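You operate a simulated robot arm through the tools that you are given. There is no shell and no other tool.

The job below is to be done with a simulated two-armed robot. You get a single attempt, and the scene is never put back.

JOB
Count the core samples on the profile worktop, then put as many of the spacer blocks from the profile worktop on the bracket shelf. Pick up the seam roller with one hand, pass it to the other hand and put it on the profile shelf. Put the foam offcut on the fitting worktop. Take the bead gauge on the service worktop and put it away on the glue worktop. Fetch the dust pad and set it on the pad worktop. Fetch the press pad and set it on the hinge shelf. Any order will do. Set down upright: spacer block, bead gauge.

Only the result counts: the job must be done as asked and must still hold three seconds after the hand-in. Knocking over, shifting, dropping, spilling or breaking anything else fails it.

ROBOT AND FRAMES
Two 6-joint arms with two-finger parallel grippers on one trunk, on a base that moves. Base frame: it is fixed to the floor where the robot stands at the start and does not move with it; the origin is under the middle of the robot, x ahead of it, y to its left, z up. Lengths are in mm, angles in degrees, forces in N, time in s.
The left shoulder is at the start at [80, 216, 1610], the right one opposite. With the tool pointing down near the work surface each hand reaches from about 100 to 700 mm from the robot's upright axis, wherever it stands, measured 20 degrees to its own side. Places, roughly: bead gauge [1750, 9500, 1000]; bracket shelf [2300, 2200, 200]; core sample [3500, 500, 1000]; dust pad (10x8x3 cm) [-1200, 8700, 800]; fitting worktop [4100, 4600, 800]; foam offcut (9x5x5 cm) [6200, 4900, 200]; glue worktop [4500, 2100, 800]; hinge shelf (106x26 cm) [3640, 7920, 220]; pad worktop [-2300, 7200, 800]; press pad (10x8x3 cm) [-1300, 8600, 800]; profile shelf [2600, -300, 200]; seam roller (8x4x10 cm) [2300, 2000, 900]; spacer block [3250, 500, 750]. Payload 3.43 kg a hand.
Tool frame (each hand has its own): the origin (TCP) lies between the finger pads and is the grasp point; the fingertips stand 30 mm ahead of it; z points along the fingers, y is the line along which they close. Largest opening 94 mm; finger width 28, thickness 10; the body of the gripper, 50 by 96 mm, starts 55 mm behind the TCP.
Orientation is that of the tool frame in the base frame, as [roll, pitch, yaw] about the fixed x, y, z axes, in that order (R = Rz(yaw) Ry(pitch) Rx(roll)). With the fingers straight down and closing along the base's y, the tool's x points along the base's -x, its y along +y and its z along -z.

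CONTROLS
- The arms move only by the tool nudge_tool. It takes "left_deltas", "right_deltas" or both (then of equal length, played together; a hand with none holds still); each is a list that holds one entry, the list of rows, each a list of 7 numbers: the shift along the tool's x, y, z in units of 50 mm (1.0 is 50 mm), then the turn, a rotation vector about the tool's x, y, z in units of 8 degrees (1.0 is 8 degrees), then the opening, from 0 (shut) to 1 (fully open). In form: [[[x, y, z, wx, wy, wz, claw], ...]]. A call has 1 to 20 rows; each row shifts and turns the commanded pose from where the row before left it, along the tool's axes as they then stand. A call with a number of a shift or a turn outside -1 to 1 is refused whole. A row lasts 0.2 s, in which the tool goes at most 50 mm and 8.6 degrees; a call with a longer step from one row to the next is refused whole, and so is a gripper value outside its range. A pose out of reach is approached as far as the arm can. The call stops where the force on the tool passes 40 N (or 10 N more than at its start, if that is more) or the arm is blocked; 0.2 s more then pass. Each finger travels about 72 mm/s and halts on what it meets, pressing with about 30 N; the grip force reading is that of the motor and also rises with nothing between the fingers. The clock runs only during rows and for 0.2 s after the last one: add rows that do not move to give the fingers time. It gives the time, the measured TCP pose, the force on the tool (base axes), the opening and the grip force at its end, in the units of the frame above (readings bear some noise), with the torque about the TCP (base axes, N m) and any sound that the robot's microphone picked up.
- Cameras (640 x 400 px; columns grow to the right, rows downward): "scene" is now at [106.6, 14, 1768.4]; the picture's right is [0.19, -0.98, 0.00], its down [-0.73, -0.14, -0.66] and it looks along [0.65, 0.12, -0.75] (base axes); focal length 281 px, centre (320, 200). "left" rides on the left gripper at [76, -14, -102] in its tool frame; the picture's right is [0.18, 0.98, 0.00], its down [-0.75, 0.14, -0.64] and it looks along [-0.63, 0.12, 0.77] (tool axes); focal length 243 px, centre (320, 200). "right" rides on the right gripper at [76, 14, -102] in its tool frame; the picture's right is [-0.18, 0.98, 0.00], its down [-0.75, -0.14, -0.64] and it looks along [-0.63, -0.12, 0.77] (tool axes); focal length 243 px, centre (320, 200). There is no depth. A picture from a camera that has moved, and an enlarged one, comes with that camera's place and axes in the base frame and with its lens.
- camera(camera): a new picture of that camera. The clock stands still meanwhile.
- raise_lower(by): slides the trunk up (or, below 0, down) by that many mm; the arms and the scene camera ride with it, the base frame stays. It gives what a move gives, with no picture.
- base_move(legs): drives the robot by 1 to 6 legs, each [ahead, left, turn to the left] in mm, mm and degrees, along the robot's own axes; the way and the turn of a leg run together, so that a leg with both is an arc; at most 1500 mm and 180 degrees a leg. The arms and the cameras ride along, it lands a little off, and it stops where it bumps. It gives what a move gives.
- head_to(pan, tilt): turns the head with the scene camera to pan (to the left, within 86 degrees either way) and tilt (down, from -29 to 69), counted from straight ahead of the robot. It gives what a move gives.
- inspect(camera, box): a new picture of the part [left, top, right, bottom] of that camera's present view, enlarged. The clock stands still meanwhile.
- close_job(): hands the job in; it is judged then, once.

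Places have to be worked out from the pictures, the camera data and where the tool is seen. Open the grippers and draw the arms clear of the work before you hand the job in, unless the task says otherwise.

The tools are called after ">>>" as name(argument=value, ...) on one line, values as JSON. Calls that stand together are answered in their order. nudge_tool: Moves the arms, as the interface text tells. Its arguments: {"type":"object","properties":{"left_deltas":{"type":"array","items":{"type":"array","items":{"type":"array","items":{"type":"number"}}}},"right_deltas":{"type":"array","items":{"type":"array","items":{"type":"array","items":{"type":"number"}}}}},"required":[]} The other tools are called the same way: raise_lower (by) moves the trunk up or down; base_move (legs) drives the base; head_to (pan, tilt) turns the head that bears the scene camera; camera (camera) takes a picture; inspect (camera, box) takes an enlarged picture of a part of a camera's view; close_job () hands the job in.

At the start:

```text
time: 0.0
left_ee_pos: [600.4, 234.5, 1056.7]
left_tool_rot: [-180.0, 0.0, 180.0]
left_contact_force: [-0.2, -0.2, 0.1]
left_ft_torque: [0.01, -0.02, 0.0]
left_gripper_width: 94.1
left_grip_force: 0.0
right_ee_pos: [519.9, -163.8, 1056.2]
right_tool_rot: [180.0, 0.0, 179.9]
right_contact_force: [-0.1, 0.3, -0.8]
right_ft_torque: [0.03, 0.03, -0.04]
right_gripper_width: 93.9
right_grip_force: 0.0
trunk travel left (down, up): [-840.0, 0.0]
robot x, y, heading: [-1.3, -1.1, -0.4]
head pan, tilt (commanded): [10.7, 48.4]
```

scene: 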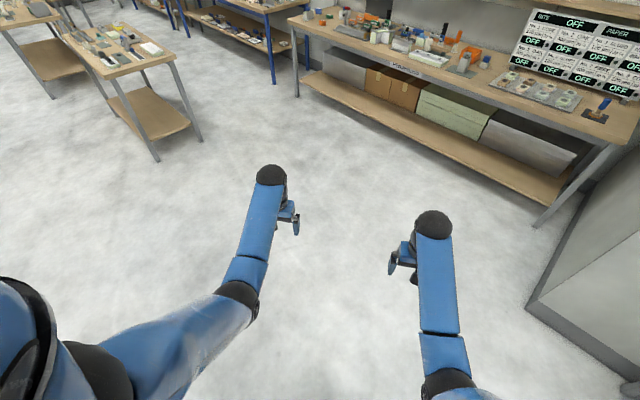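
right: 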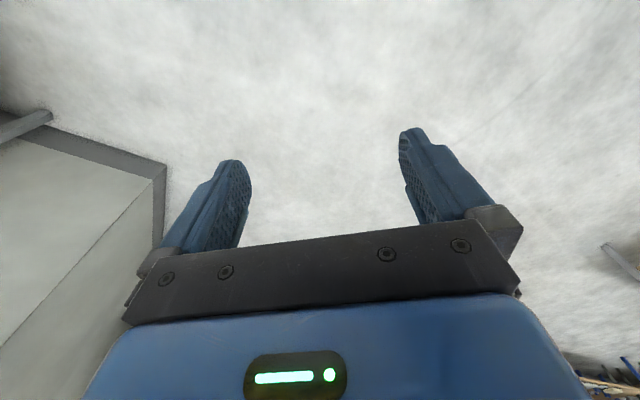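
left: 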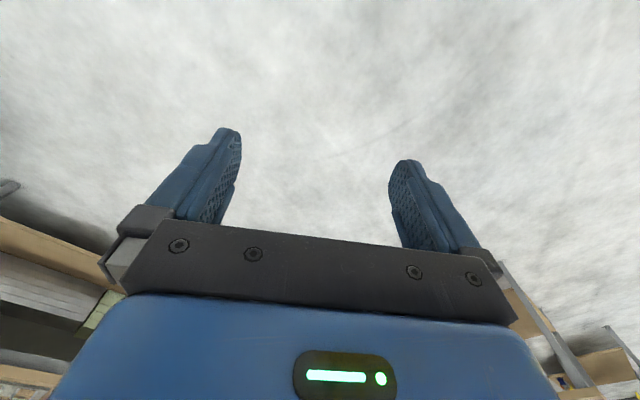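

The start picture shows a bench ahead right (likely the profile worktop) and a row of benches ahead left. I start by looking around with the head to map the hall.

>>> head_to(pan=0, tilt=15)

```text
time: 1.0
left_ee_pos: [600.5, 234.2, 1055.8]
left_tool_rot: [-179.9, -0.1, -179.9]
left_contact_force: [0.0, 0.0, -0.1]
left_ft_torque: [0.01, 0.01, 0.02]
left_gripper_width: 93.9
left_grip_force: 0.1
right_ee_pos: [518.9, -163.6, 1055.7]
right_tool_rot: [-179.9, 0.0, 179.9]
right_contact_force: [-0.4, 0.7, -0.3]
right_ft_torque: [0.0, -0.01, -0.02]
right_gripper_width: 94.3
right_grip_force: 0.1
trunk travel left (down, up): [-840.0, 0.0]
robot x, y, heading: [2.5, 2.0, 0.0]
head pan, tilt (commanded): [0.0, 15.0]
```

Head is level-ish now; I take a picture to see the hall ahead.

>>> camera(camera="scene")

```text
taken
camera scene: at [123.2, -0.5, 1819.9], right [0.0, -1.0, 0.0], down [-0.26, 0.0, -0.97], along [0.97, 0.0, -0.26], focal length 281 px, centre (320, 200)
```

scene: 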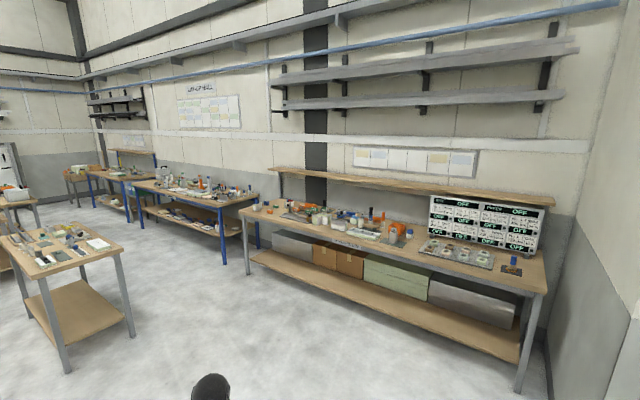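

The bench in front runs from near right to far left; objects are spread on it. I pan left to see the rest.

>>> head_to(pan=50, tilt=12)

>>> camera(camera="scene")

>>> head_to(pan=86, tilt=12)

>>> camera(camera="scene")

>>> head_to(pan=-60, tilt=20)

>>> camera(camera="scene")

```text
time: 2.2
left_ee_pos: [601.0, 234.5, 1057.1]
left_tool_rot: [-180.0, -0.1, -179.9]
left_contact_force: [-1.0, 0.0, -0.2]
left_ft_torque: [-0.02, -0.02, 0.0]
left_gripper_width: 94.0
left_grip_force: 0.1
right_ee_pos: [518.6, -164.4, 1055.6]
right_tool_rot: [180.0, -0.1, 179.9]
right_contact_force: [-0.9, -0.5, 1.0]
right_ft_torque: [0.02, 0.0, 0.03]
right_gripper_width: 94.2
right_grip_force: 0.0
trunk travel left (down, up): [-840.0, 0.0]
robot x, y, heading: [-3.7, 2.4, 0.2]
head pan, tilt (commanded): [50.0, 12.0]
```

```text
taken
camera scene: at [89.6, 70.9, 1824.9], right [0.77, -0.64, 0.0], down [-0.13, -0.16, -0.98], along [0.63, 0.75, -0.21], focal length 281 px, centre (320, 200)
```

scene: 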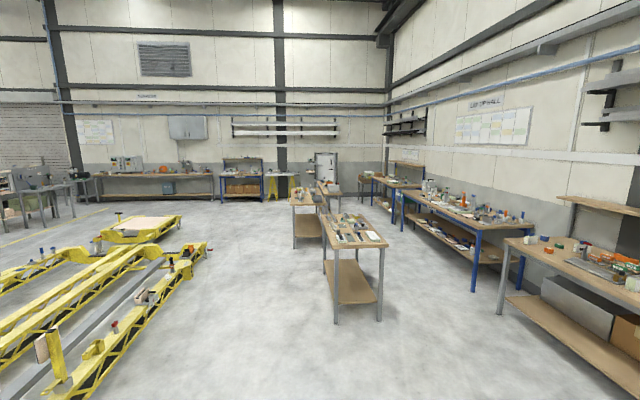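

```text
time: 3.2
left_ee_pos: [601.6, 234.4, 1055.9]
left_tool_rot: [-180.0, -0.1, -180.0]
left_contact_force: [0.5, 1.1, 0.4]
left_ft_torque: [0.01, -0.02, 0.0]
left_gripper_width: 93.9
left_grip_force: 0.1
right_ee_pos: [518.7, -163.3, 1056.1]
right_tool_rot: [-179.9, 0.0, -179.9]
right_contact_force: [-0.3, 0.0, 0.1]
right_ft_torque: [0.03, -0.01, 0.02]
right_gripper_width: 93.7
right_grip_force: 0.0
trunk travel left (down, up): [-840.0, 0.0]
robot x, y, heading: [-1.8, -2.2, -0.1]
head pan, tilt (commanded): [85.9, 12.0]
```

```text
taken
camera scene: at [36.3, 92.5, 1824.9], right [1.0, -0.07, 0.0], down [-0.02, -0.21, -0.98], along [0.07, 0.98, -0.21], focal length 281 px, centre (320, 200)
```

scene: 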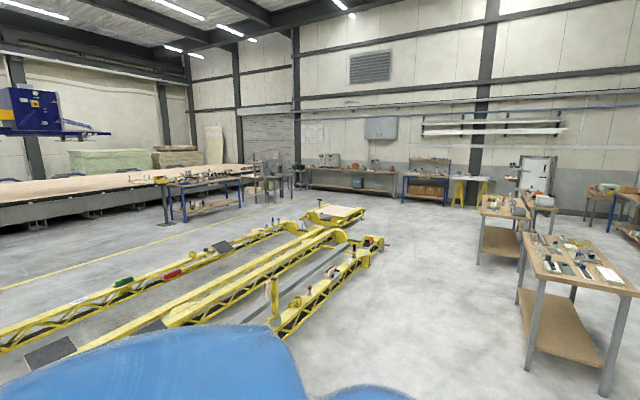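

```text
time: 5.5
left_ee_pos: [601.2, 235.1, 1056.0]
left_tool_rot: [180.0, 0.0, 179.9]
left_contact_force: [-1.2, -0.6, -0.7]
left_ft_torque: [-0.04, 0.01, -0.01]
left_gripper_width: 94.0
left_grip_force: 0.1
right_ee_pos: [518.5, -163.8, 1055.1]
right_tool_rot: [-180.0, 0.0, 180.0]
right_contact_force: [-0.8, -0.1, 0.6]
right_ft_torque: [0.02, 0.02, 0.01]
right_gripper_width: 93.9
right_grip_force: 0.0
trunk travel left (down, up): [-840.0, 0.0]
robot x, y, heading: [-0.8, 1.7, 0.0]
head pan, tilt (commanded): [-60.0, 20.0]
```

```text
taken
camera scene: at [76.3, -81.2, 1811.8], right [-0.87, -0.5, 0.0], down [-0.17, 0.3, -0.94], along [0.47, -0.81, -0.34], focal length 281 px, centre (320, 200)
```

scene: 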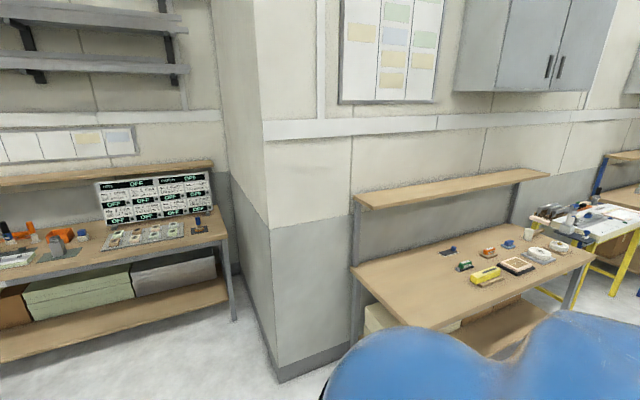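

The nearest table on the left matches the bracket shelf / seam roller, the bench ahead is the profile bench. I zoom in on the profile bench top and the near table.

>>> head_to(pan=5, tilt=20)

>>> inspect(camera="scene", box=[230, 140, 470, 290])

>>> head_to(pan=42, tilt=20)

>>> inspect(camera="scene", box=[200, 80, 520, 280])

```text
time: 6.8
left_ee_pos: [600.2, 234.8, 1055.9]
left_tool_rot: [180.0, 0.1, 180.0]
left_contact_force: [-0.9, 0.4, 0.3]
left_ft_torque: [-0.01, -0.02, 0.04]
left_gripper_width: 93.9
left_grip_force: 0.1
right_ee_pos: [519.0, -163.7, 1055.2]
right_tool_rot: [180.0, 0.1, 180.0]
right_contact_force: [-0.8, 0.3, -0.5]
right_ft_torque: [-0.03, -0.03, 0.0]
right_gripper_width: 94.0
right_grip_force: 0.1
trunk travel left (down, up): [-840.0, 0.0]
robot x, y, heading: [3.2, 1.3, -0.1]
head pan, tilt (commanded): [5.0, 20.0]
```

```text
2.67 times, centred on (350, 215) of scene
camera zoom: at [122.4, 7.5, 1811.8], right [0.09, -1.0, 0.0], down [-0.34, -0.03, -0.94], along [0.94, 0.08, -0.34], focal length 750 px, centre (240, 160)
```

zoom: 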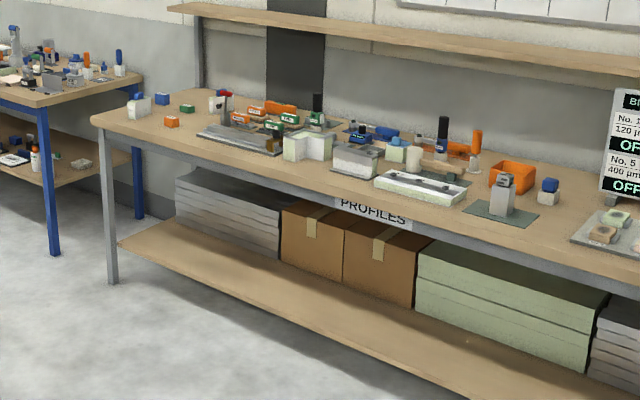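

```text
time: 7.9
left_ee_pos: [600.4, 233.9, 1056.4]
left_tool_rot: [-179.9, 0.1, 180.0]
left_contact_force: [0.1, 0.0, 0.2]
left_ft_torque: [-0.01, -0.01, -0.04]
left_gripper_width: 94.0
left_grip_force: 0.0
right_ee_pos: [519.5, -164.0, 1056.0]
right_tool_rot: [-180.0, 0.0, -180.0]
right_contact_force: [0.6, 0.0, 0.1]
right_ft_torque: [-0.01, 0.01, -0.01]
right_gripper_width: 93.7
right_grip_force: 0.0
trunk travel left (down, up): [-840.0, 0.0]
robot x, y, heading: [-4.9, -3.1, 0.0]
head pan, tilt (commanded): [42.0, 20.0]
```

```text
2.00 times, centred on (360, 180) of scene
camera zoom: at [99.0, 61.8, 1811.8], right [0.67, -0.74, 0.0], down [-0.25, -0.23, -0.94], along [0.7, 0.63, -0.34], focal length 563 px, centre (240, 240)
```

zoom: 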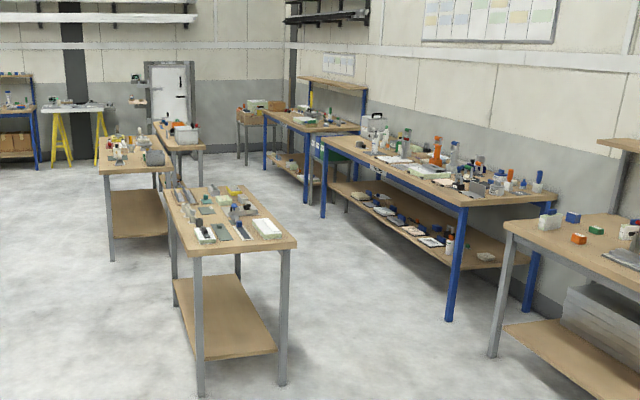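

The zooms show the bench layout clearly: profile bench left end has small coloured items; the bracket table stands about 1.2 m from it. I turn square to the profile bench, come up to about 0.7 m from it and move along to its left end.

>>> base_move(legs=[[0, 0, -37], [1200, 0, 0], [0, 1150, 0], [0, 1100, 0]])

>>> head_to(pan=0, tilt=35)

>>> camera(camera="scene")

```text
time: 26.4
left_ee_pos: [2917.7, 948.4, 1057.0]
left_tool_rot: [179.9, 0.1, 143.9]
left_contact_force: [-0.6, -0.1, -0.2]
left_ft_torque: [0.0, -0.01, -0.04]
left_gripper_width: 94.1
left_grip_force: 0.1
right_ee_pos: [2614.0, 676.0, 1055.7]
right_tool_rot: [180.0, 0.0, 143.8]
right_contact_force: [-0.3, 0.0, 0.0]
right_ft_torque: [0.0, 0.0, -0.05]
right_gripper_width: 94.1
right_grip_force: 0.0
trunk travel left (down, up): [-840.0, 0.0]
robot x, y, heading: [2293.3, 1114.2, -36.0]
head pan, tilt (commanded): [42.0, 20.0]
```

```text
time: 27.5
left_ee_pos: [2916.5, 949.5, 1055.2]
left_tool_rot: [-180.0, 0.1, 143.8]
left_contact_force: [-1.0, -0.6, 0.1]
left_ft_torque: [0.02, 0.02, 0.02]
left_gripper_width: 94.0
left_grip_force: 0.0
right_ee_pos: [2616.5, 676.3, 1055.5]
right_tool_rot: [-180.0, -0.1, 143.8]
right_contact_force: [0.4, -0.4, -0.4]
right_ft_torque: [-0.03, -0.02, -0.02]
right_gripper_width: 93.9
right_grip_force: 0.1
trunk travel left (down, up): [-840.0, 0.0]
robot x, y, heading: [2295.3, 1115.2, -36.3]
head pan, tilt (commanded): [0.0, 35.0]
```

```text
taken
camera scene: at [2389.3, 1044.4, 1788.0], right [-0.59, -0.81, 0.0], down [-0.46, 0.34, -0.82], along [0.66, -0.48, -0.57], focal length 281 px, centre (320, 200)
```

scene: 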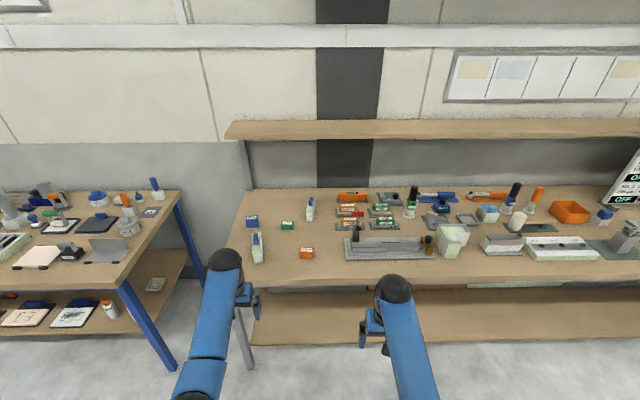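

The bench's left part is in view. I zoom in on the objects to identify core samples and spacer blocks.

>>> inspect(camera="scene", box=[225, 170, 385, 270])

>>> inspect(camera="scene", box=[330, 175, 490, 275])

>>> inspect(camera="scene", box=[470, 170, 630, 270])

```text
4.00 times, centred on (305, 220) of scene
camera zoom: at [2389.3, 1044.4, 1788.0], right [-0.59, -0.81, 0.0], down [-0.46, 0.34, -0.82], along [0.66, -0.48, -0.57], focal length 1126 px, centre (380, 120)
```

zoom: 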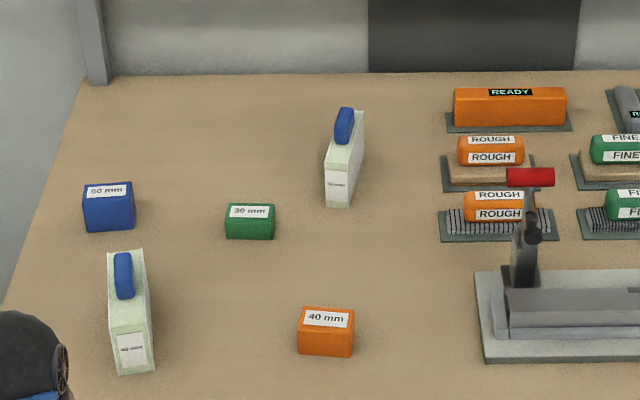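

```text
4.00 times, centred on (410, 225) of scene
camera zoom: at [2389.3, 1044.4, 1788.0], right [-0.59, -0.81, 0.0], down [-0.46, 0.34, -0.82], along [0.66, -0.48, -0.57], focal length 1126 px, centre (-40, 100)
```

zoom: 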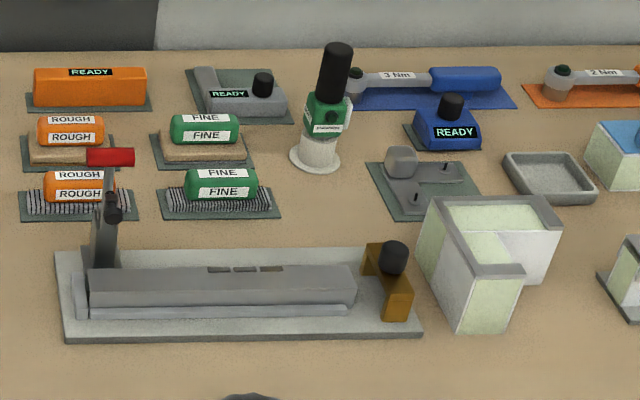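

```text
4.00 times, centred on (550, 220) of scene
camera zoom: at [2389.3, 1044.4, 1788.0], right [-0.59, -0.81, 0.0], down [-0.46, 0.34, -0.82], along [0.66, -0.48, -0.57], focal length 1126 px, centre (-600, 120)
```

zoom: 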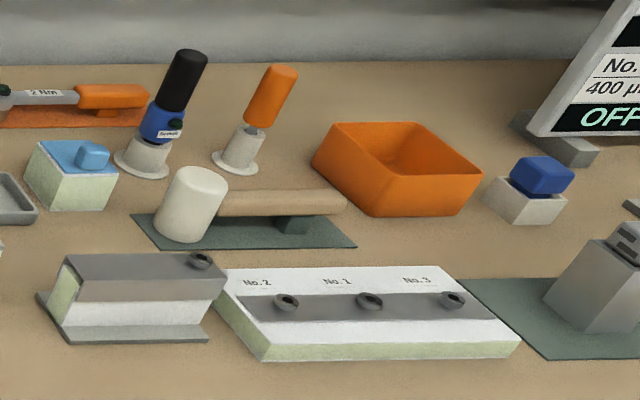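

There are labelled blocks "40 mm", "30 mm", "60 mm" (spacer blocks) and upright slabs with blue tops (probably core samples, labels to be read). I zoom in on the labels.

>>> inspect(camera="scene", box=[246, 228, 270, 266])

>>> inspect(camera="scene", box=[300, 192, 324, 225])

>>> head_to(pan=-40, tilt=28)

>>> camera(camera="scene")

```text
10.53 times, centred on (258, 247) of scene
camera zoom: at [2389.3, 1044.4, 1788.0], right [-0.59, -0.81, 0.0], down [-0.46, 0.34, -0.82], along [0.66, -0.48, -0.57], focal length 2962 px, centre (973, -295)
```

zoom: 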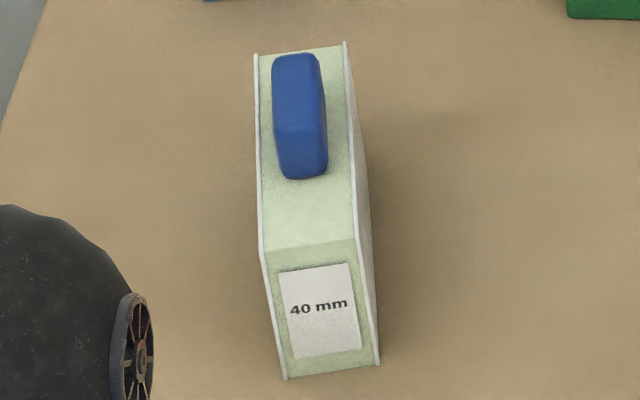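

```text
12.12 times, centred on (312, 208) of scene
camera zoom: at [2389.3, 1044.4, 1788.0], right [-0.59, -0.81, 0.0], down [-0.46, 0.34, -0.82], along [0.66, -0.48, -0.57], focal length 3411 px, centre (417, 97)
```

zoom: 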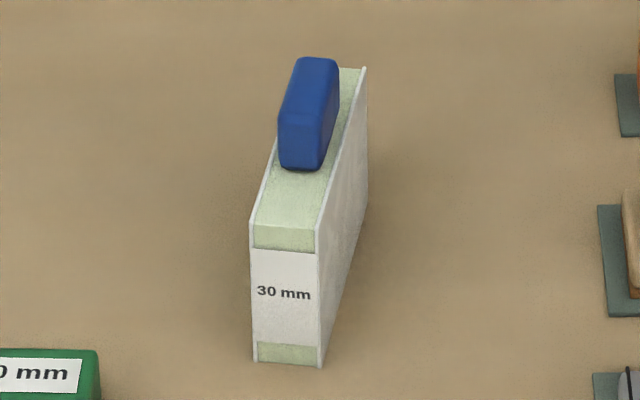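

```text
time: 28.6
left_ee_pos: [2917.7, 948.6, 1055.6]
left_tool_rot: [180.0, -0.1, 143.8]
left_contact_force: [-0.7, -0.9, 0.1]
left_ft_torque: [0.0, -0.02, 0.0]
left_gripper_width: 93.9
left_grip_force: 0.1
right_ee_pos: [2616.6, 676.2, 1055.4]
right_tool_rot: [-180.0, -0.1, 143.8]
right_contact_force: [0.1, -1.0, -0.7]
right_ft_torque: [0.01, 0.0, 0.01]
right_gripper_width: 93.9
right_grip_force: 0.0
trunk travel left (down, up): [-840.0, 0.0]
robot x, y, heading: [2291.7, 1111.4, -36.1]
head pan, tilt (commanded): [-40.0, 28.0]
```

```text
taken
camera scene: at [2339.9, 1007.8, 1798.9], right [-0.97, -0.24, 0.0], down [-0.11, 0.46, -0.88], along [0.21, -0.86, -0.47], focal length 281 px, centre (320, 200)
```

scene: 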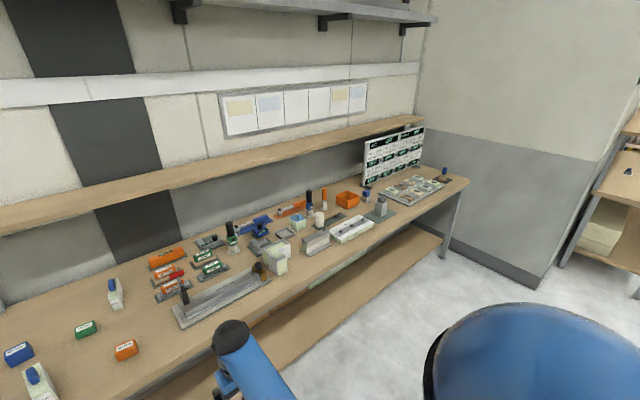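

Two sandwich-panel slabs (core samples, "40 mm" and "30 mm") so far. I check the rest of the bench for further ones.

>>> inspect(camera="scene", box=[330, 120, 490, 220])

>>> inspect(camera="scene", box=[200, 180, 360, 280])

```text
4.00 times, centred on (410, 170) of scene
camera zoom: at [2339.9, 1007.8, 1798.9], right [-0.97, -0.24, 0.0], down [-0.11, 0.46, -0.88], along [0.21, -0.86, -0.47], focal length 1126 px, centre (-40, 320)
```

zoom: 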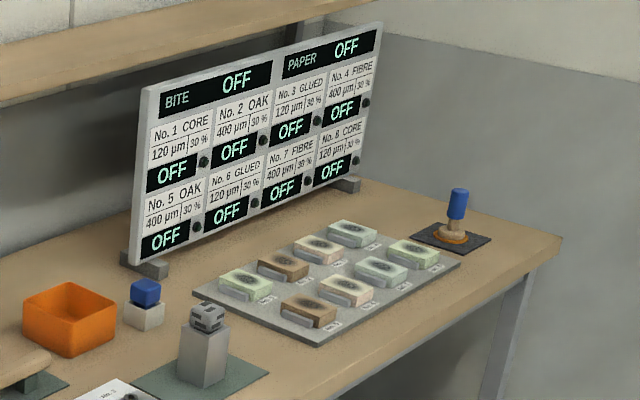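

```text
4.00 times, centred on (280, 230) of scene
camera zoom: at [2339.9, 1007.8, 1798.9], right [-0.97, -0.24, 0.0], down [-0.11, 0.46, -0.88], along [0.21, -0.86, -0.47], focal length 1126 px, centre (480, 80)
```

zoom: 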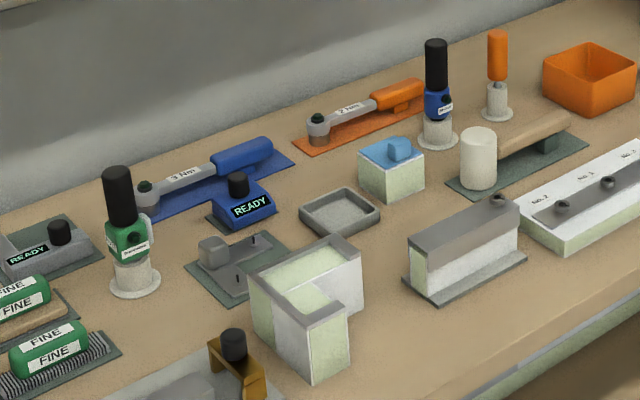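

Only two core samples are on the profile worktop, so two spacer blocks must go to the bracket shelf. I raise both hands 150 mm to clear the bench items before driving nearer.

>>> nudge_tool(left_deltas=[[[0, 0, -1, 0, 0, 0, 1], [0, 0, -1, 0, 0, 0, 1], [0, 0, -1, 0, 0, 0, 1], [0, 0, 0, 0, 0, 0, 1]]], right_deltas=[[[0, 0, -1, 0, 0, 0, 1], [0, 0, -1, 0, 0, 0, 1], [0, 0, -1, 0, 0, 0, 1], [0, 0, 0, 0, 0, 0, 1]]])

>>> head_to(pan=0, tilt=50)

>>> base_move(legs=[[300, 0, -1]])

>>> camera(camera="scene")

```text
time: 29.6
left_ee_pos: [2957.4, 923.3, 1155.1]
left_tool_rot: [179.9, 0.1, 143.8]
left_contact_force: [-0.6, 0.3, -0.2]
left_ft_torque: [-0.01, -0.02, -0.01]
left_gripper_width: 94.1
left_grip_force: 0.0
left hand out of reach, approached as far as the arm can: row 2, 3
right_ee_pos: [2660.1, 651.8, 1093.1]
right_tool_rot: [-180.0, 0.1, 143.8]
right_contact_force: [0.0, 0.4, -0.5]
right_ft_torque: [-0.01, 0.01, -0.03]
right_gripper_width: 93.9
right_grip_force: 0.0
right hand out of reach, approached as far as the arm can: row 1, 2, 3
trunk travel left (down, up): [-840.0, 0.0]
robot x, y, heading: [2292.9, 1112.7, -36.1]
head pan, tilt (commanded): [-40.0, 28.0]
```

```text
time: 30.6
left_ee_pos: [2957.9, 922.5, 1154.8]
left_tool_rot: [-180.0, 0.1, 143.9]
left_contact_force: [0.7, 0.3, 0.0]
left_ft_torque: [0.01, -0.01, -0.02]
left_gripper_width: 94.2
left_grip_force: 0.1
right_ee_pos: [2658.9, 651.4, 1094.3]
right_tool_rot: [180.0, 0.0, 143.8]
right_contact_force: [0.0, 0.6, 0.0]
right_ft_torque: [0.02, -0.02, -0.02]
right_gripper_width: 94.2
right_grip_force: 0.0
trunk travel left (down, up): [-840.0, 0.0]
robot x, y, heading: [2292.1, 1115.3, -36.4]
head pan, tilt (commanded): [0.0, 50.0]
```

```text
time: 32.7
left_ee_pos: [3190.3, 731.9, 1157.2]
left_tool_rot: [180.0, 0.2, 142.6]
left_contact_force: [-0.1, 0.7, -0.2]
left_ft_torque: [0.0, -0.04, 0.0]
left_gripper_width: 93.9
left_grip_force: 0.1
right_ee_pos: [2888.6, 466.9, 1094.3]
right_tool_rot: [-180.0, 0.4, 142.6]
right_contact_force: [-0.4, 0.5, -0.3]
right_ft_torque: [-0.03, 0.0, 0.01]
right_gripper_width: 94.2
right_grip_force: 0.0
trunk travel left (down, up): [-840.0, 0.0]
robot x, y, heading: [2532.4, 933.7, -37.9]
head pan, tilt (commanded): [0.0, 50.0]
```

```text
taken
camera scene: at [2615.8, 872.2, 1766.6], right [-0.61, -0.79, 0.0], down [-0.61, 0.46, -0.65], along [0.51, -0.39, -0.76], focal length 281 px, centre (320, 200)
```

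scene: 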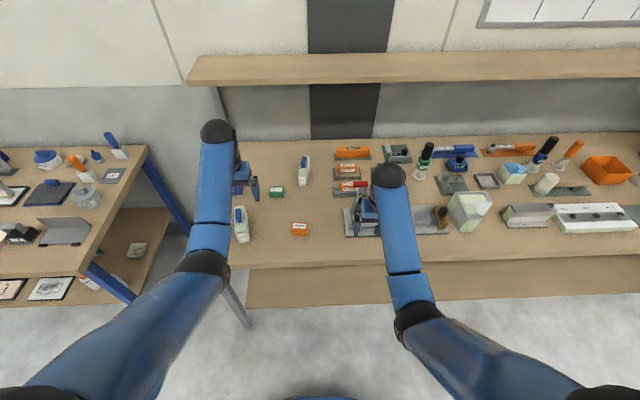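

The left hand is near the first core sample, the right hand over the bench front. I look with both wrist cameras to fix positions and heights.

>>> camera(camera="left")

>>> inspect(camera="scene", box=[210, 140, 370, 260])

```text
taken
camera left: at [3120.3, 767.7, 1259.4], right [0.45, 0.89, 0.0], down [0.68, -0.34, 0.65], along [0.58, -0.29, -0.76], focal length 243 px, centre (320, 200)
```

left: 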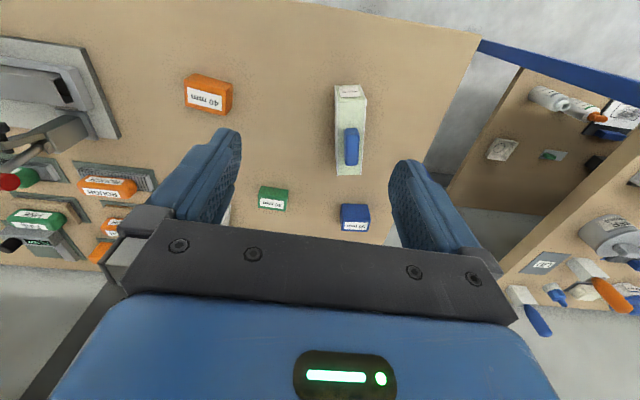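

```text
3.33 times, centred on (290, 200) of scene
camera zoom: at [2615.8, 872.2, 1766.6], right [-0.61, -0.79, 0.0], down [-0.61, 0.46, -0.65], along [0.51, -0.39, -0.76], focal length 938 px, centre (420, 200)
```

zoom: 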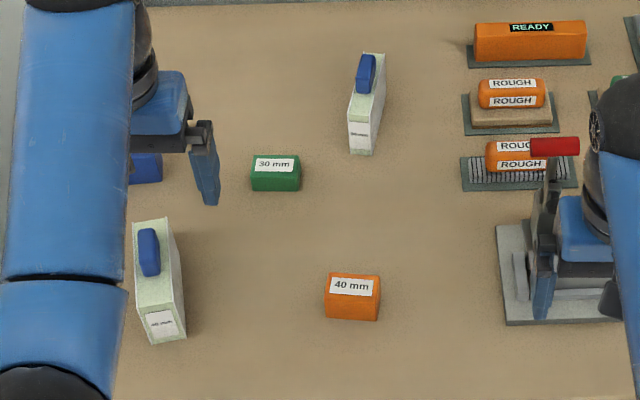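

Triangulating from the two views: orange block top at about (3154, 557, 878), green at (3378, 527), blue at (3502, 661); worktop at about z 838. I shift left 190 mm, square up to the bench and then go ahead in steps toward the blocks.

>>> base_move(legs=[[0, 190, 2.4], [230, 0, 0]])

>>> camera(camera="scene")

>>> camera(camera="left")

>>> camera(camera="right")

```text
time: 35.5
left_ee_pos: [3495.1, 778.0, 1157.6]
left_tool_rot: [-180.0, 0.3, 144.9]
left_contact_force: [0.3, 0.3, 0.7]
left_ft_torque: [-0.01, -0.03, 0.03]
left_gripper_width: 93.9
left_grip_force: 0.0
right_ee_pos: [3201.1, 500.8, 1095.7]
right_tool_rot: [179.9, 0.5, 144.9]
right_contact_force: [0.4, 0.1, 0.8]
right_ft_torque: [-0.02, -0.03, 0.02]
right_gripper_width: 94.3
right_grip_force: 0.2
trunk travel left (down, up): [-840.0, 0.0]
robot x, y, heading: [2829.6, 956.6, -35.0]
head pan, tilt (commanded): [0.0, 50.0]
```

```text
taken
camera scene: at [2912.4, 895.6, 1766.8], right [-0.58, -0.82, 0.0], down [-0.62, 0.44, -0.65], along [0.53, -0.37, -0.76], focal length 281 px, centre (320, 200)
```

scene: 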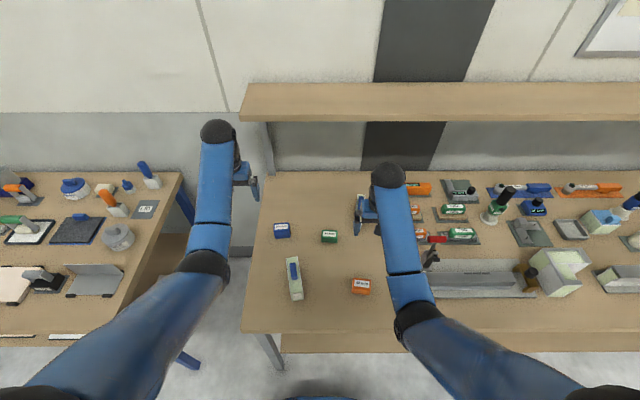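

```text
taken
camera left: at [3421.4, 810.5, 1260.4], right [0.42, 0.91, 0.0], down [0.69, -0.32, 0.65], along [0.59, -0.27, -0.76], focal length 243 px, centre (320, 200)
```

left: 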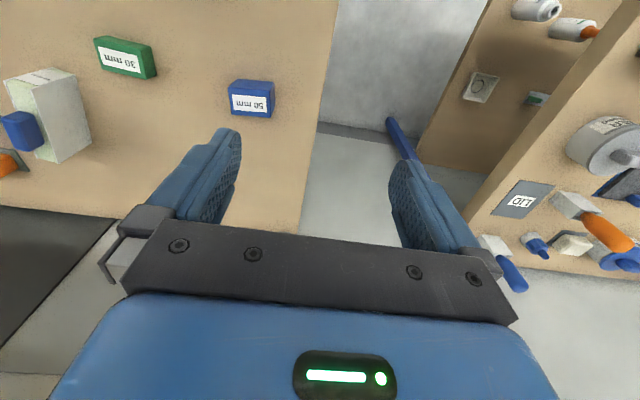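

```text
taken
camera right: at [3147.8, 555.5, 1197.2], right [0.72, 0.7, 0.0], down [0.53, -0.55, 0.65], along [0.45, -0.46, -0.76], focal length 243 px, centre (320, 200)
```

right: 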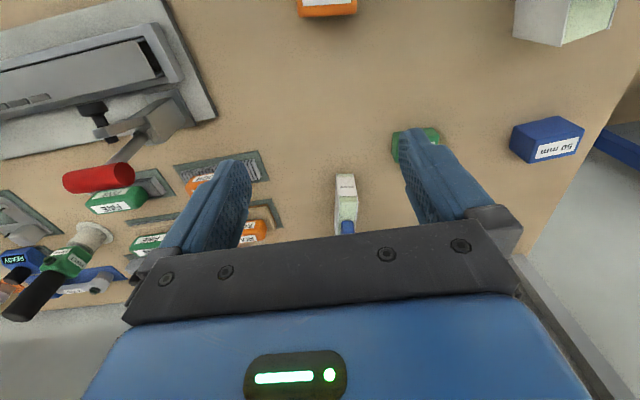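

Base is 330 mm from the bench edge, no bump. Blue reads "50 mm". I zoom to get the yaw of the orange and blue blocks.

>>> inspect(camera="scene", box=[260, 210, 400, 305])

>>> inspect(camera="left", box=[80, 20, 300, 140])

```text
4.21 times, centred on (330, 258) of scene
camera zoom: at [2912.4, 895.6, 1766.8], right [-0.58, -0.82, 0.0], down [-0.62, 0.44, -0.65], along [0.53, -0.37, -0.76], focal length 1185 px, centre (278, -42)
```

zoom: 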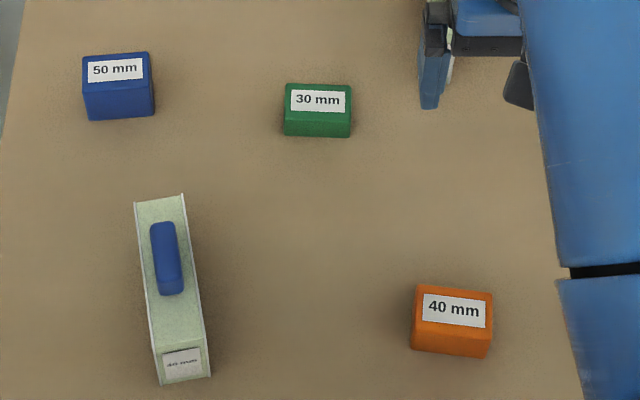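

```text
2.91 times, centred on (190, 80) of left
camera zoom: at [3421.4, 810.5, 1260.4], right [0.42, 0.91, 0.0], down [0.69, -0.32, 0.65], along [0.59, -0.27, -0.76], focal length 706 px, centre (698, 549)
```

zoom: 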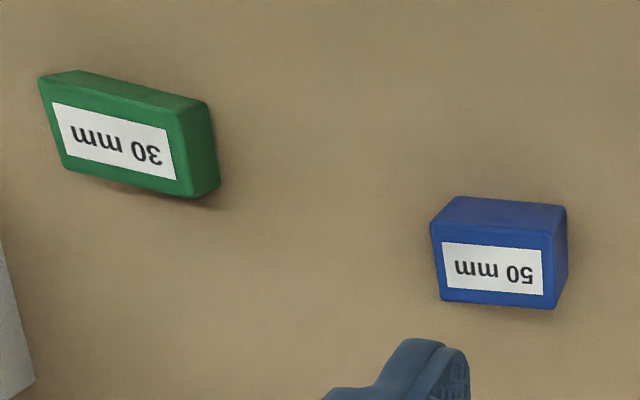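

Block top yaws: blue's long side at about 60°, orange's at about 48°; sizes 60×40 mm with heights 50/40/30. I drive 60 mm further so the left hand can reach blue.

>>> base_move(legs=[[60, 0, 0]])

>>> camera(camera="left")

>>> camera(camera="scene")

```text
time: 36.5
left_ee_pos: [3537.2, 747.1, 1161.4]
left_tool_rot: [-180.0, 0.6, 144.9]
left_contact_force: [-0.4, 0.2, -0.1]
left_ft_torque: [-0.04, -0.02, 0.01]
left_gripper_width: 94.1
left_grip_force: 0.0
right_ee_pos: [3246.0, 471.1, 1098.6]
right_tool_rot: [179.9, 0.6, 144.9]
right_contact_force: [-0.7, 0.7, 1.0]
right_ft_torque: [-0.02, -0.08, 0.03]
right_gripper_width: 93.8
right_grip_force: 0.0
trunk travel left (down, up): [-840.0, 0.0]
robot x, y, heading: [2881.5, 922.4, -35.1]
head pan, tilt (commanded): [0.0, 50.0]
```

```text
taken
camera left: at [3465.2, 780.6, 1263.3], right [0.41, 0.91, 0.0], down [0.69, -0.31, 0.65], along [0.59, -0.27, -0.76], focal length 243 px, centre (320, 200)
```

left: 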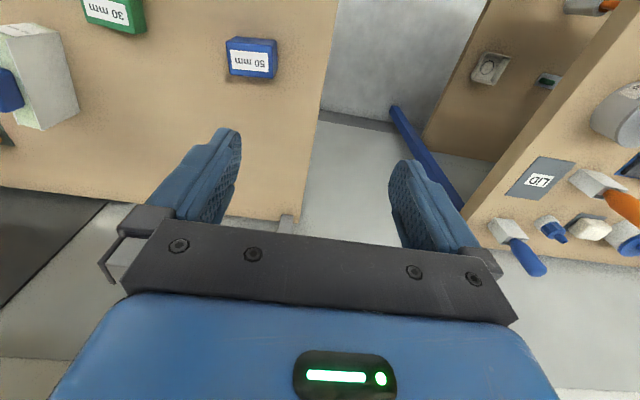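

```text
taken
camera scene: at [2954.2, 867.1, 1767.4], right [-0.58, -0.82, 0.0], down [-0.62, 0.44, -0.65], along [0.53, -0.37, -0.76], focal length 281 px, centre (320, 200)
```

scene: 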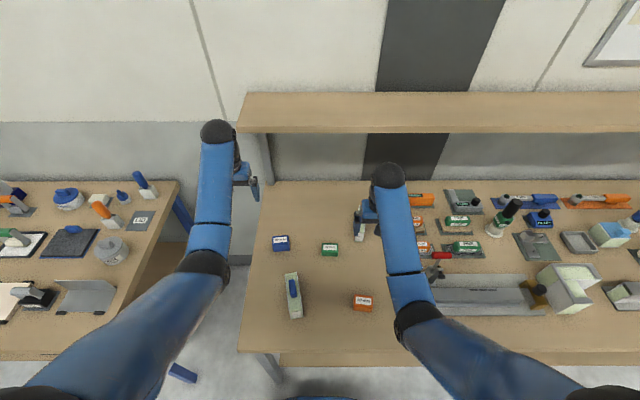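

Blue block centre now measured at about (3490, 664, top 888). The arms were at a reach limit, so I first bring both hands down 100 mm to see where the commanded pose really is (left is over the gap, right is over free worktop at safe height).

>>> nudge_tool(left_deltas=[[[0, 0, 1, 0, 0, 0, 1], [0, 0, 1, 0, 0, 0, 1], [0, 0, 0, 0, 0, 0, 1]]])

```text
time: 37.3
left_ee_pos: [3544.5, 745.2, 1055.9]
left_tool_rot: [-180.0, 0.2, 144.8]
left_contact_force: [0.8, 0.8, 0.0]
left_ft_torque: [-0.02, -0.01, 0.02]
left_gripper_width: 94.0
left_grip_force: 0.0
right_ee_pos: [3249.2, 465.4, 1094.7]
right_tool_rot: [-180.0, 0.3, 144.9]
right_contact_force: [0.4, 0.4, -0.2]
right_ft_torque: [-0.02, 0.0, -0.01]
right_gripper_width: 93.8
right_grip_force: 0.1
trunk travel left (down, up): [-840.0, 0.0]
robot x, y, heading: [2876.7, 923.1, -35.1]
head pan, tilt (commanded): [0.0, 50.0]
```

Moves count from the actual pose — good. I take a fresh left wrist picture at this height to refine the blue block.

>>> inspect(camera="left", box=[120, 0, 340, 140])

```text
2.86 times, centred on (230, 70) of left
camera zoom: at [3472.5, 777.0, 1159.0], right [0.41, 0.91, 0.0], down [0.7, -0.32, 0.64], along [0.59, -0.27, -0.76], focal length 693 px, centre (577, 571)
```

zoom: 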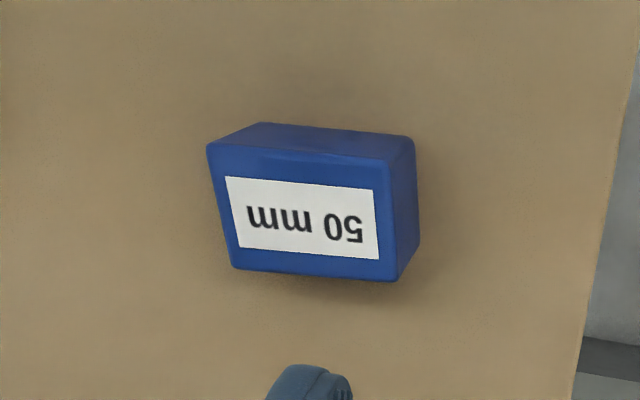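

Blue centre confirmed at (3491, 662), width axis at 61.5°. I move the left hand over it, turn to match, and come down to about 950.

>>> nudge_tool(left_deltas=[[[-0.03, -0.98, 0, 0, 0, 0, 1], [-0.03, -0.98, 0, 0, 0, -0.84, 1], [0, 0, 1, 0, 0, 0, 1], [0, 0, 1, 0, 0, 0, 1], [0, 0, 0, 0, 0, 0, 1]]])

>>> camera(camera="left")

>>> inspect(camera="scene", box=[200, 150, 360, 270])

```text
time: 38.5
left_ee_pos: [3494.0, 658.6, 956.0]
left_tool_rot: [179.9, 0.1, 151.7]
left_contact_force: [-0.9, -1.0, 0.6]
left_ft_torque: [0.0, 0.02, -0.02]
left_gripper_width: 94.2
left_grip_force: 0.0
right_ee_pos: [3253.0, 464.1, 1093.9]
right_tool_rot: [-180.0, 0.1, 144.9]
right_contact_force: [-0.2, -0.4, -0.8]
right_ft_torque: [0.02, -0.02, 0.0]
right_gripper_width: 94.2
right_grip_force: 0.0
trunk travel left (down, up): [-840.0, 0.0]
robot x, y, heading: [2880.5, 920.4, -34.9]
head pan, tilt (commanded): [0.0, 50.0]
```

```text
taken
camera left: at [3418.4, 682.9, 1059.1], right [0.31, 0.95, 0.0], down [0.73, -0.23, 0.64], along [0.61, -0.2, -0.77], focal length 243 px, centre (320, 200)
```

left: 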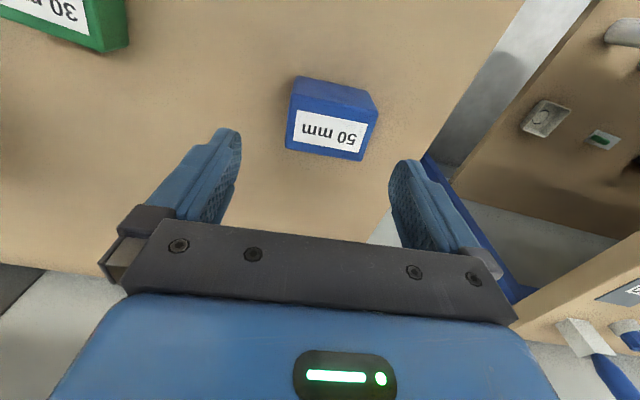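

```text
3.33 times, centred on (280, 210) of scene
camera zoom: at [2966.3, 857.3, 1766.2], right [-0.58, -0.82, 0.0], down [-0.63, 0.44, -0.64], along [0.53, -0.37, -0.77], focal length 938 px, centre (453, 167)
```

zoom: 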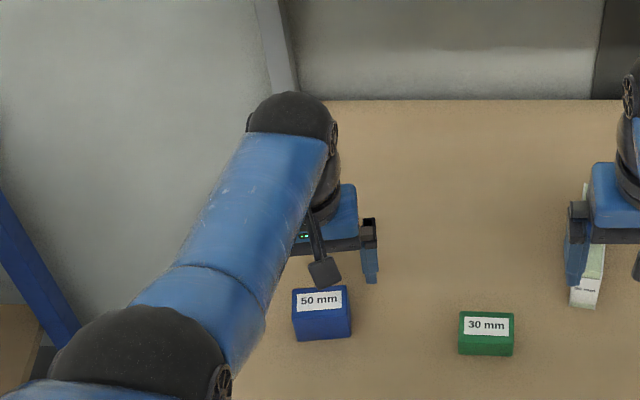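

The block lies about 5 mm toward the left finger and aligned; I correct, descend to z≈877 and close.

>>> nudge_tool(left_deltas=[[[0.06, 0.11, 0.5, 0, 0, 0, 1], [0, 0, 0.6, 0, 0, 0, 1], [0, 0, 0.48, 0, 0, 0, 1], [0, 0, 0, 0, 0, 0, 0], [0, 0, 0, 0, 0, 0, 0], [0, 0, 0, 0, 0, 0, 0], [0, 0, 0, 0, 0, 0, 0]]])

>>> camera(camera="left")

```text
time: 40.1
left_ee_pos: [3475.0, 682.9, 893.7]
left_tool_rot: [-179.9, 0.0, 151.6]
left_contact_force: [-1.0, 0.4, 4.4]
left_ft_torque: [-0.03, -0.08, -0.07]
left_gripper_width: 63.7
left_grip_force: 30.0
left hand out of reach, approached as far as the arm can: row 2, 3
right_ee_pos: [3252.6, 463.6, 1093.8]
right_tool_rot: [-180.0, 0.1, 144.9]
right_contact_force: [0.2, -0.2, 0.2]
right_ft_torque: [0.0, 0.0, -0.01]
right_gripper_width: 94.0
right_grip_force: 0.0
trunk travel left (down, up): [-840.0, 0.0]
robot x, y, heading: [2882.3, 919.6, -34.9]
head pan, tilt (commanded): [0.0, 50.0]
```

```text
taken
camera left: at [3399.8, 707.3, 997.2], right [0.31, 0.95, 0.0], down [0.73, -0.23, 0.64], along [0.61, -0.2, -0.77], focal length 243 px, centre (320, 200)
```

left: 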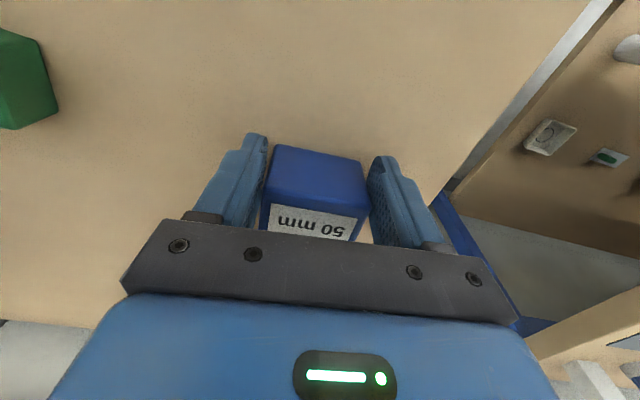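

The arm ran out of reach and gripped only the near part of the block. I open, rise, and bring the base 40 mm nearer.

>>> nudge_tool(left_deltas=[[[0, 0, 0, 0, 0, 0, 1], [0, 0, 0, 0, 0, 0, 1], [0, 0, 0, 0, 0, 0, 1], [0, 0, -1, 0, 0, 0, 1], [0, 0, -0.6, 0, 0, 0, 1]]])

>>> base_move(legs=[[45, 0, 0]])

>>> camera(camera="left")

>>> camera(camera="scene")

```text
time: 41.3
left_ee_pos: [3473.1, 684.7, 970.9]
left_tool_rot: [180.0, 0.0, 151.6]
left_contact_force: [0.3, -1.1, 0.6]
left_ft_torque: [-0.02, 0.01, -0.04]
left_gripper_width: 94.0
left_grip_force: 0.0
right_ee_pos: [3253.8, 464.6, 1094.3]
right_tool_rot: [-179.9, 0.2, 144.9]
right_contact_force: [0.5, -0.5, -0.1]
right_ft_torque: [0.01, 0.01, 0.02]
right_gripper_width: 94.2
right_grip_force: 0.0
trunk travel left (down, up): [-840.0, 0.0]
robot x, y, heading: [2880.0, 923.1, -35.1]
head pan, tilt (commanded): [0.0, 50.0]
```

```text
time: 42.2
left_ee_pos: [3505.0, 663.1, 976.8]
left_tool_rot: [-180.0, 0.5, 151.5]
left_contact_force: [-1.0, 0.2, -0.1]
left_ft_torque: [-0.01, -0.05, -0.02]
left_gripper_width: 93.9
left_grip_force: 0.1
right_ee_pos: [3281.6, 443.5, 1099.6]
right_tool_rot: [179.9, 0.6, 144.8]
right_contact_force: [-1.0, 0.0, 0.7]
right_ft_torque: [-0.05, -0.03, 0.03]
right_gripper_width: 93.9
right_grip_force: 0.2
trunk travel left (down, up): [-840.0, 0.0]
robot x, y, heading: [2919.2, 896.3, -35.2]
head pan, tilt (commanded): [0.0, 50.0]
```

```text
taken
camera left: at [3428.6, 686.6, 1079.3], right [0.31, 0.95, 0.0], down [0.72, -0.23, 0.65], along [0.62, -0.2, -0.76], focal length 243 px, centre (320, 200)
```

left: 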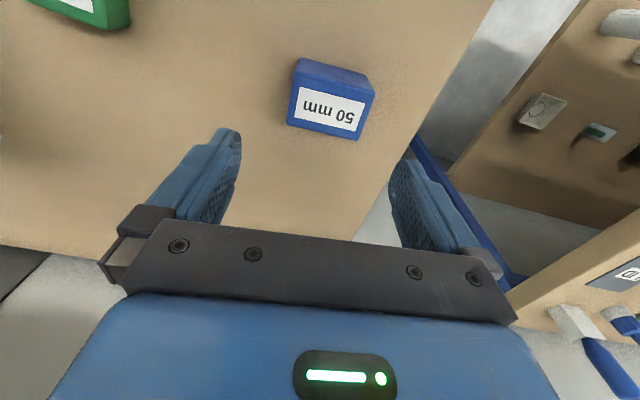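

```text
taken
camera scene: at [2991.3, 840.9, 1767.3], right [-0.58, -0.82, 0.0], down [-0.62, 0.44, -0.65], along [0.53, -0.37, -0.76], focal length 281 px, centre (320, 200)
```

scene: 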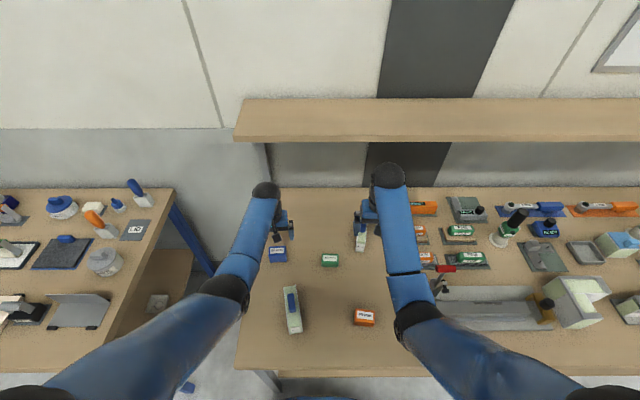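

After the short drive I let the arm settle with a still row and re-measure.

>>> nudge_tool(left_deltas=[[[0, 0, 0, 0, 0, 0, 1], [0, 0, 0, 0, 0, 0, 1]]])

>>> inspect(camera="left", box=[220, 40, 420, 165])

```text
time: 42.8
left_ee_pos: [3510.5, 658.2, 972.0]
left_tool_rot: [-179.9, 0.1, 151.5]
left_contact_force: [-0.7, 0.4, 0.7]
left_ft_torque: [-0.02, -0.02, 0.0]
left_gripper_width: 93.8
left_grip_force: 0.2
right_ee_pos: [3288.7, 438.7, 1093.6]
right_tool_rot: [180.0, 0.2, 144.8]
right_contact_force: [0.2, 0.9, 1.0]
right_ft_torque: [-0.04, -0.01, 0.0]
right_gripper_width: 94.1
right_grip_force: 0.1
trunk travel left (down, up): [-840.0, 0.0]
robot x, y, heading: [2916.6, 897.4, -35.3]
head pan, tilt (commanded): [0.0, 50.0]
```

```text
3.20 times, centred on (320, 102) of left
camera zoom: at [3435.0, 682.2, 1075.0], right [0.31, 0.95, 0.0], down [0.73, -0.23, 0.64], along [0.61, -0.2, -0.77], focal length 776 px, centre (320, 512)
```

zoom: 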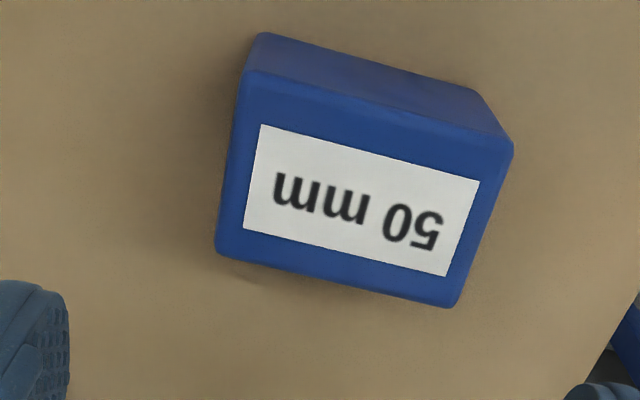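

Blue block is now at (3495, 671), yaw 58°, about 19 mm nearer than the TCP. I correct, descend to z≈877 and close.

>>> nudge_tool(left_deltas=[[[0.38, 0.09, 0.3, 0, 0, 0.44, 1], [0, 0, 0.8, 0, 0, 0, 1], [0, 0, 0.8, 0, 0, 0, 1], [0, 0, 0, 0, 0, 0, 1], [0, 0, 0, 0, 0, 0, 0], [0, 0, 0, 0, 0, 0, 0], [0, 0, 0, 0, 0, 0, 0], [0, 0, 0, 0, 0, 0, 0]]])

>>> camera(camera="left")

```text
time: 44.6
left_ee_pos: [3497.1, 672.0, 879.7]
left_tool_rot: [180.0, 0.4, 148.1]
left_contact_force: [7.6, 1.5, 28.1]
left_ft_torque: [0.43, -0.04, 0.01]
left_gripper_width: 64.0
left_grip_force: 30.0
right_ee_pos: [3287.6, 439.5, 1094.0]
right_tool_rot: [-180.0, 0.2, 144.9]
right_contact_force: [-0.7, -0.1, 0.1]
right_ft_torque: [0.03, -0.01, 0.0]
right_gripper_width: 94.0
right_grip_force: 0.1
trunk travel left (down, up): [-840.0, 0.0]
robot x, y, heading: [2919.4, 891.0, -35.3]
head pan, tilt (commanded): [0.0, 50.0]
```

```text
taken
camera left: at [3423.4, 700.7, 982.6], right [0.36, 0.93, 0.0], down [0.71, -0.28, 0.65], along [0.6, -0.24, -0.76], focal length 243 px, centre (320, 200)
```

left: 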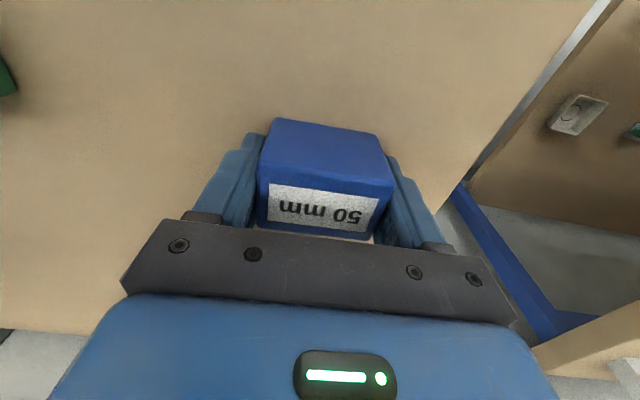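

Grip holds (64 mm, 30 N); the 28 N upward force says the fingertips touch the worktop, so it lies at about z=850. I lift the block.

>>> nudge_tool(left_deltas=[[[0, 0, -0.4, 0, 0, 0, 0], [0, 0, -1, 0, 0, 0, 0], [0, 0, -1, 0, 0, 0, 0], [0, 0, -1, 0, 0, 0, 0], [0, 0, 0, 0, 0, 0, 0]]])

>>> camera(camera="left")

>>> camera(camera="right")

```text
time: 45.8
left_ee_pos: [3498.8, 671.0, 1045.5]
left_tool_rot: [-180.0, 0.0, 147.9]
left_contact_force: [-0.7, -0.5, -1.3]
left_ft_torque: [0.0, -0.01, -0.03]
left_gripper_width: 63.9
left_grip_force: 30.3
right_ee_pos: [3289.2, 438.4, 1093.2]
right_tool_rot: [-179.9, 0.1, 144.8]
right_contact_force: [-0.2, -0.7, 0.8]
right_ft_torque: [-0.02, -0.01, -0.02]
right_gripper_width: 94.0
right_grip_force: 0.1
trunk travel left (down, up): [-840.0, 0.0]
robot x, y, heading: [2917.4, 896.2, -35.5]
head pan, tilt (commanded): [0.0, 50.0]
```

```text
taken
camera left: at [3424.5, 699.1, 1149.8], right [0.36, 0.93, 0.0], down [0.71, -0.28, 0.64], along [0.6, -0.23, -0.77], focal length 243 px, centre (320, 200)
```

left: 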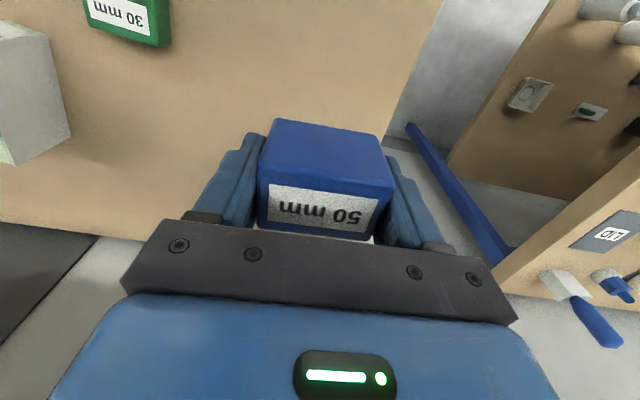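

```text
taken
camera right: at [3236.3, 493.5, 1194.7], right [0.72, 0.7, 0.0], down [0.53, -0.55, 0.64], along [0.45, -0.46, -0.77], focal length 243 px, centre (320, 200)
```

right: 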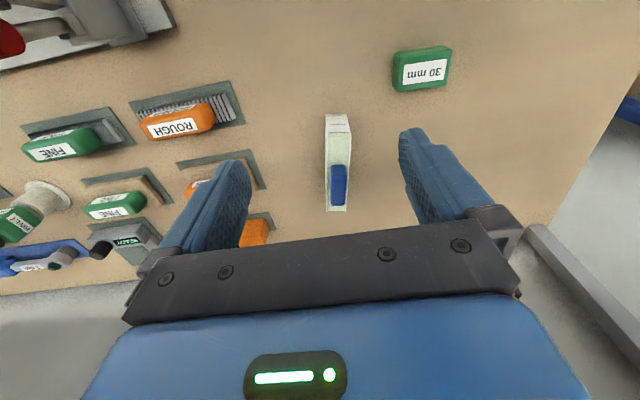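

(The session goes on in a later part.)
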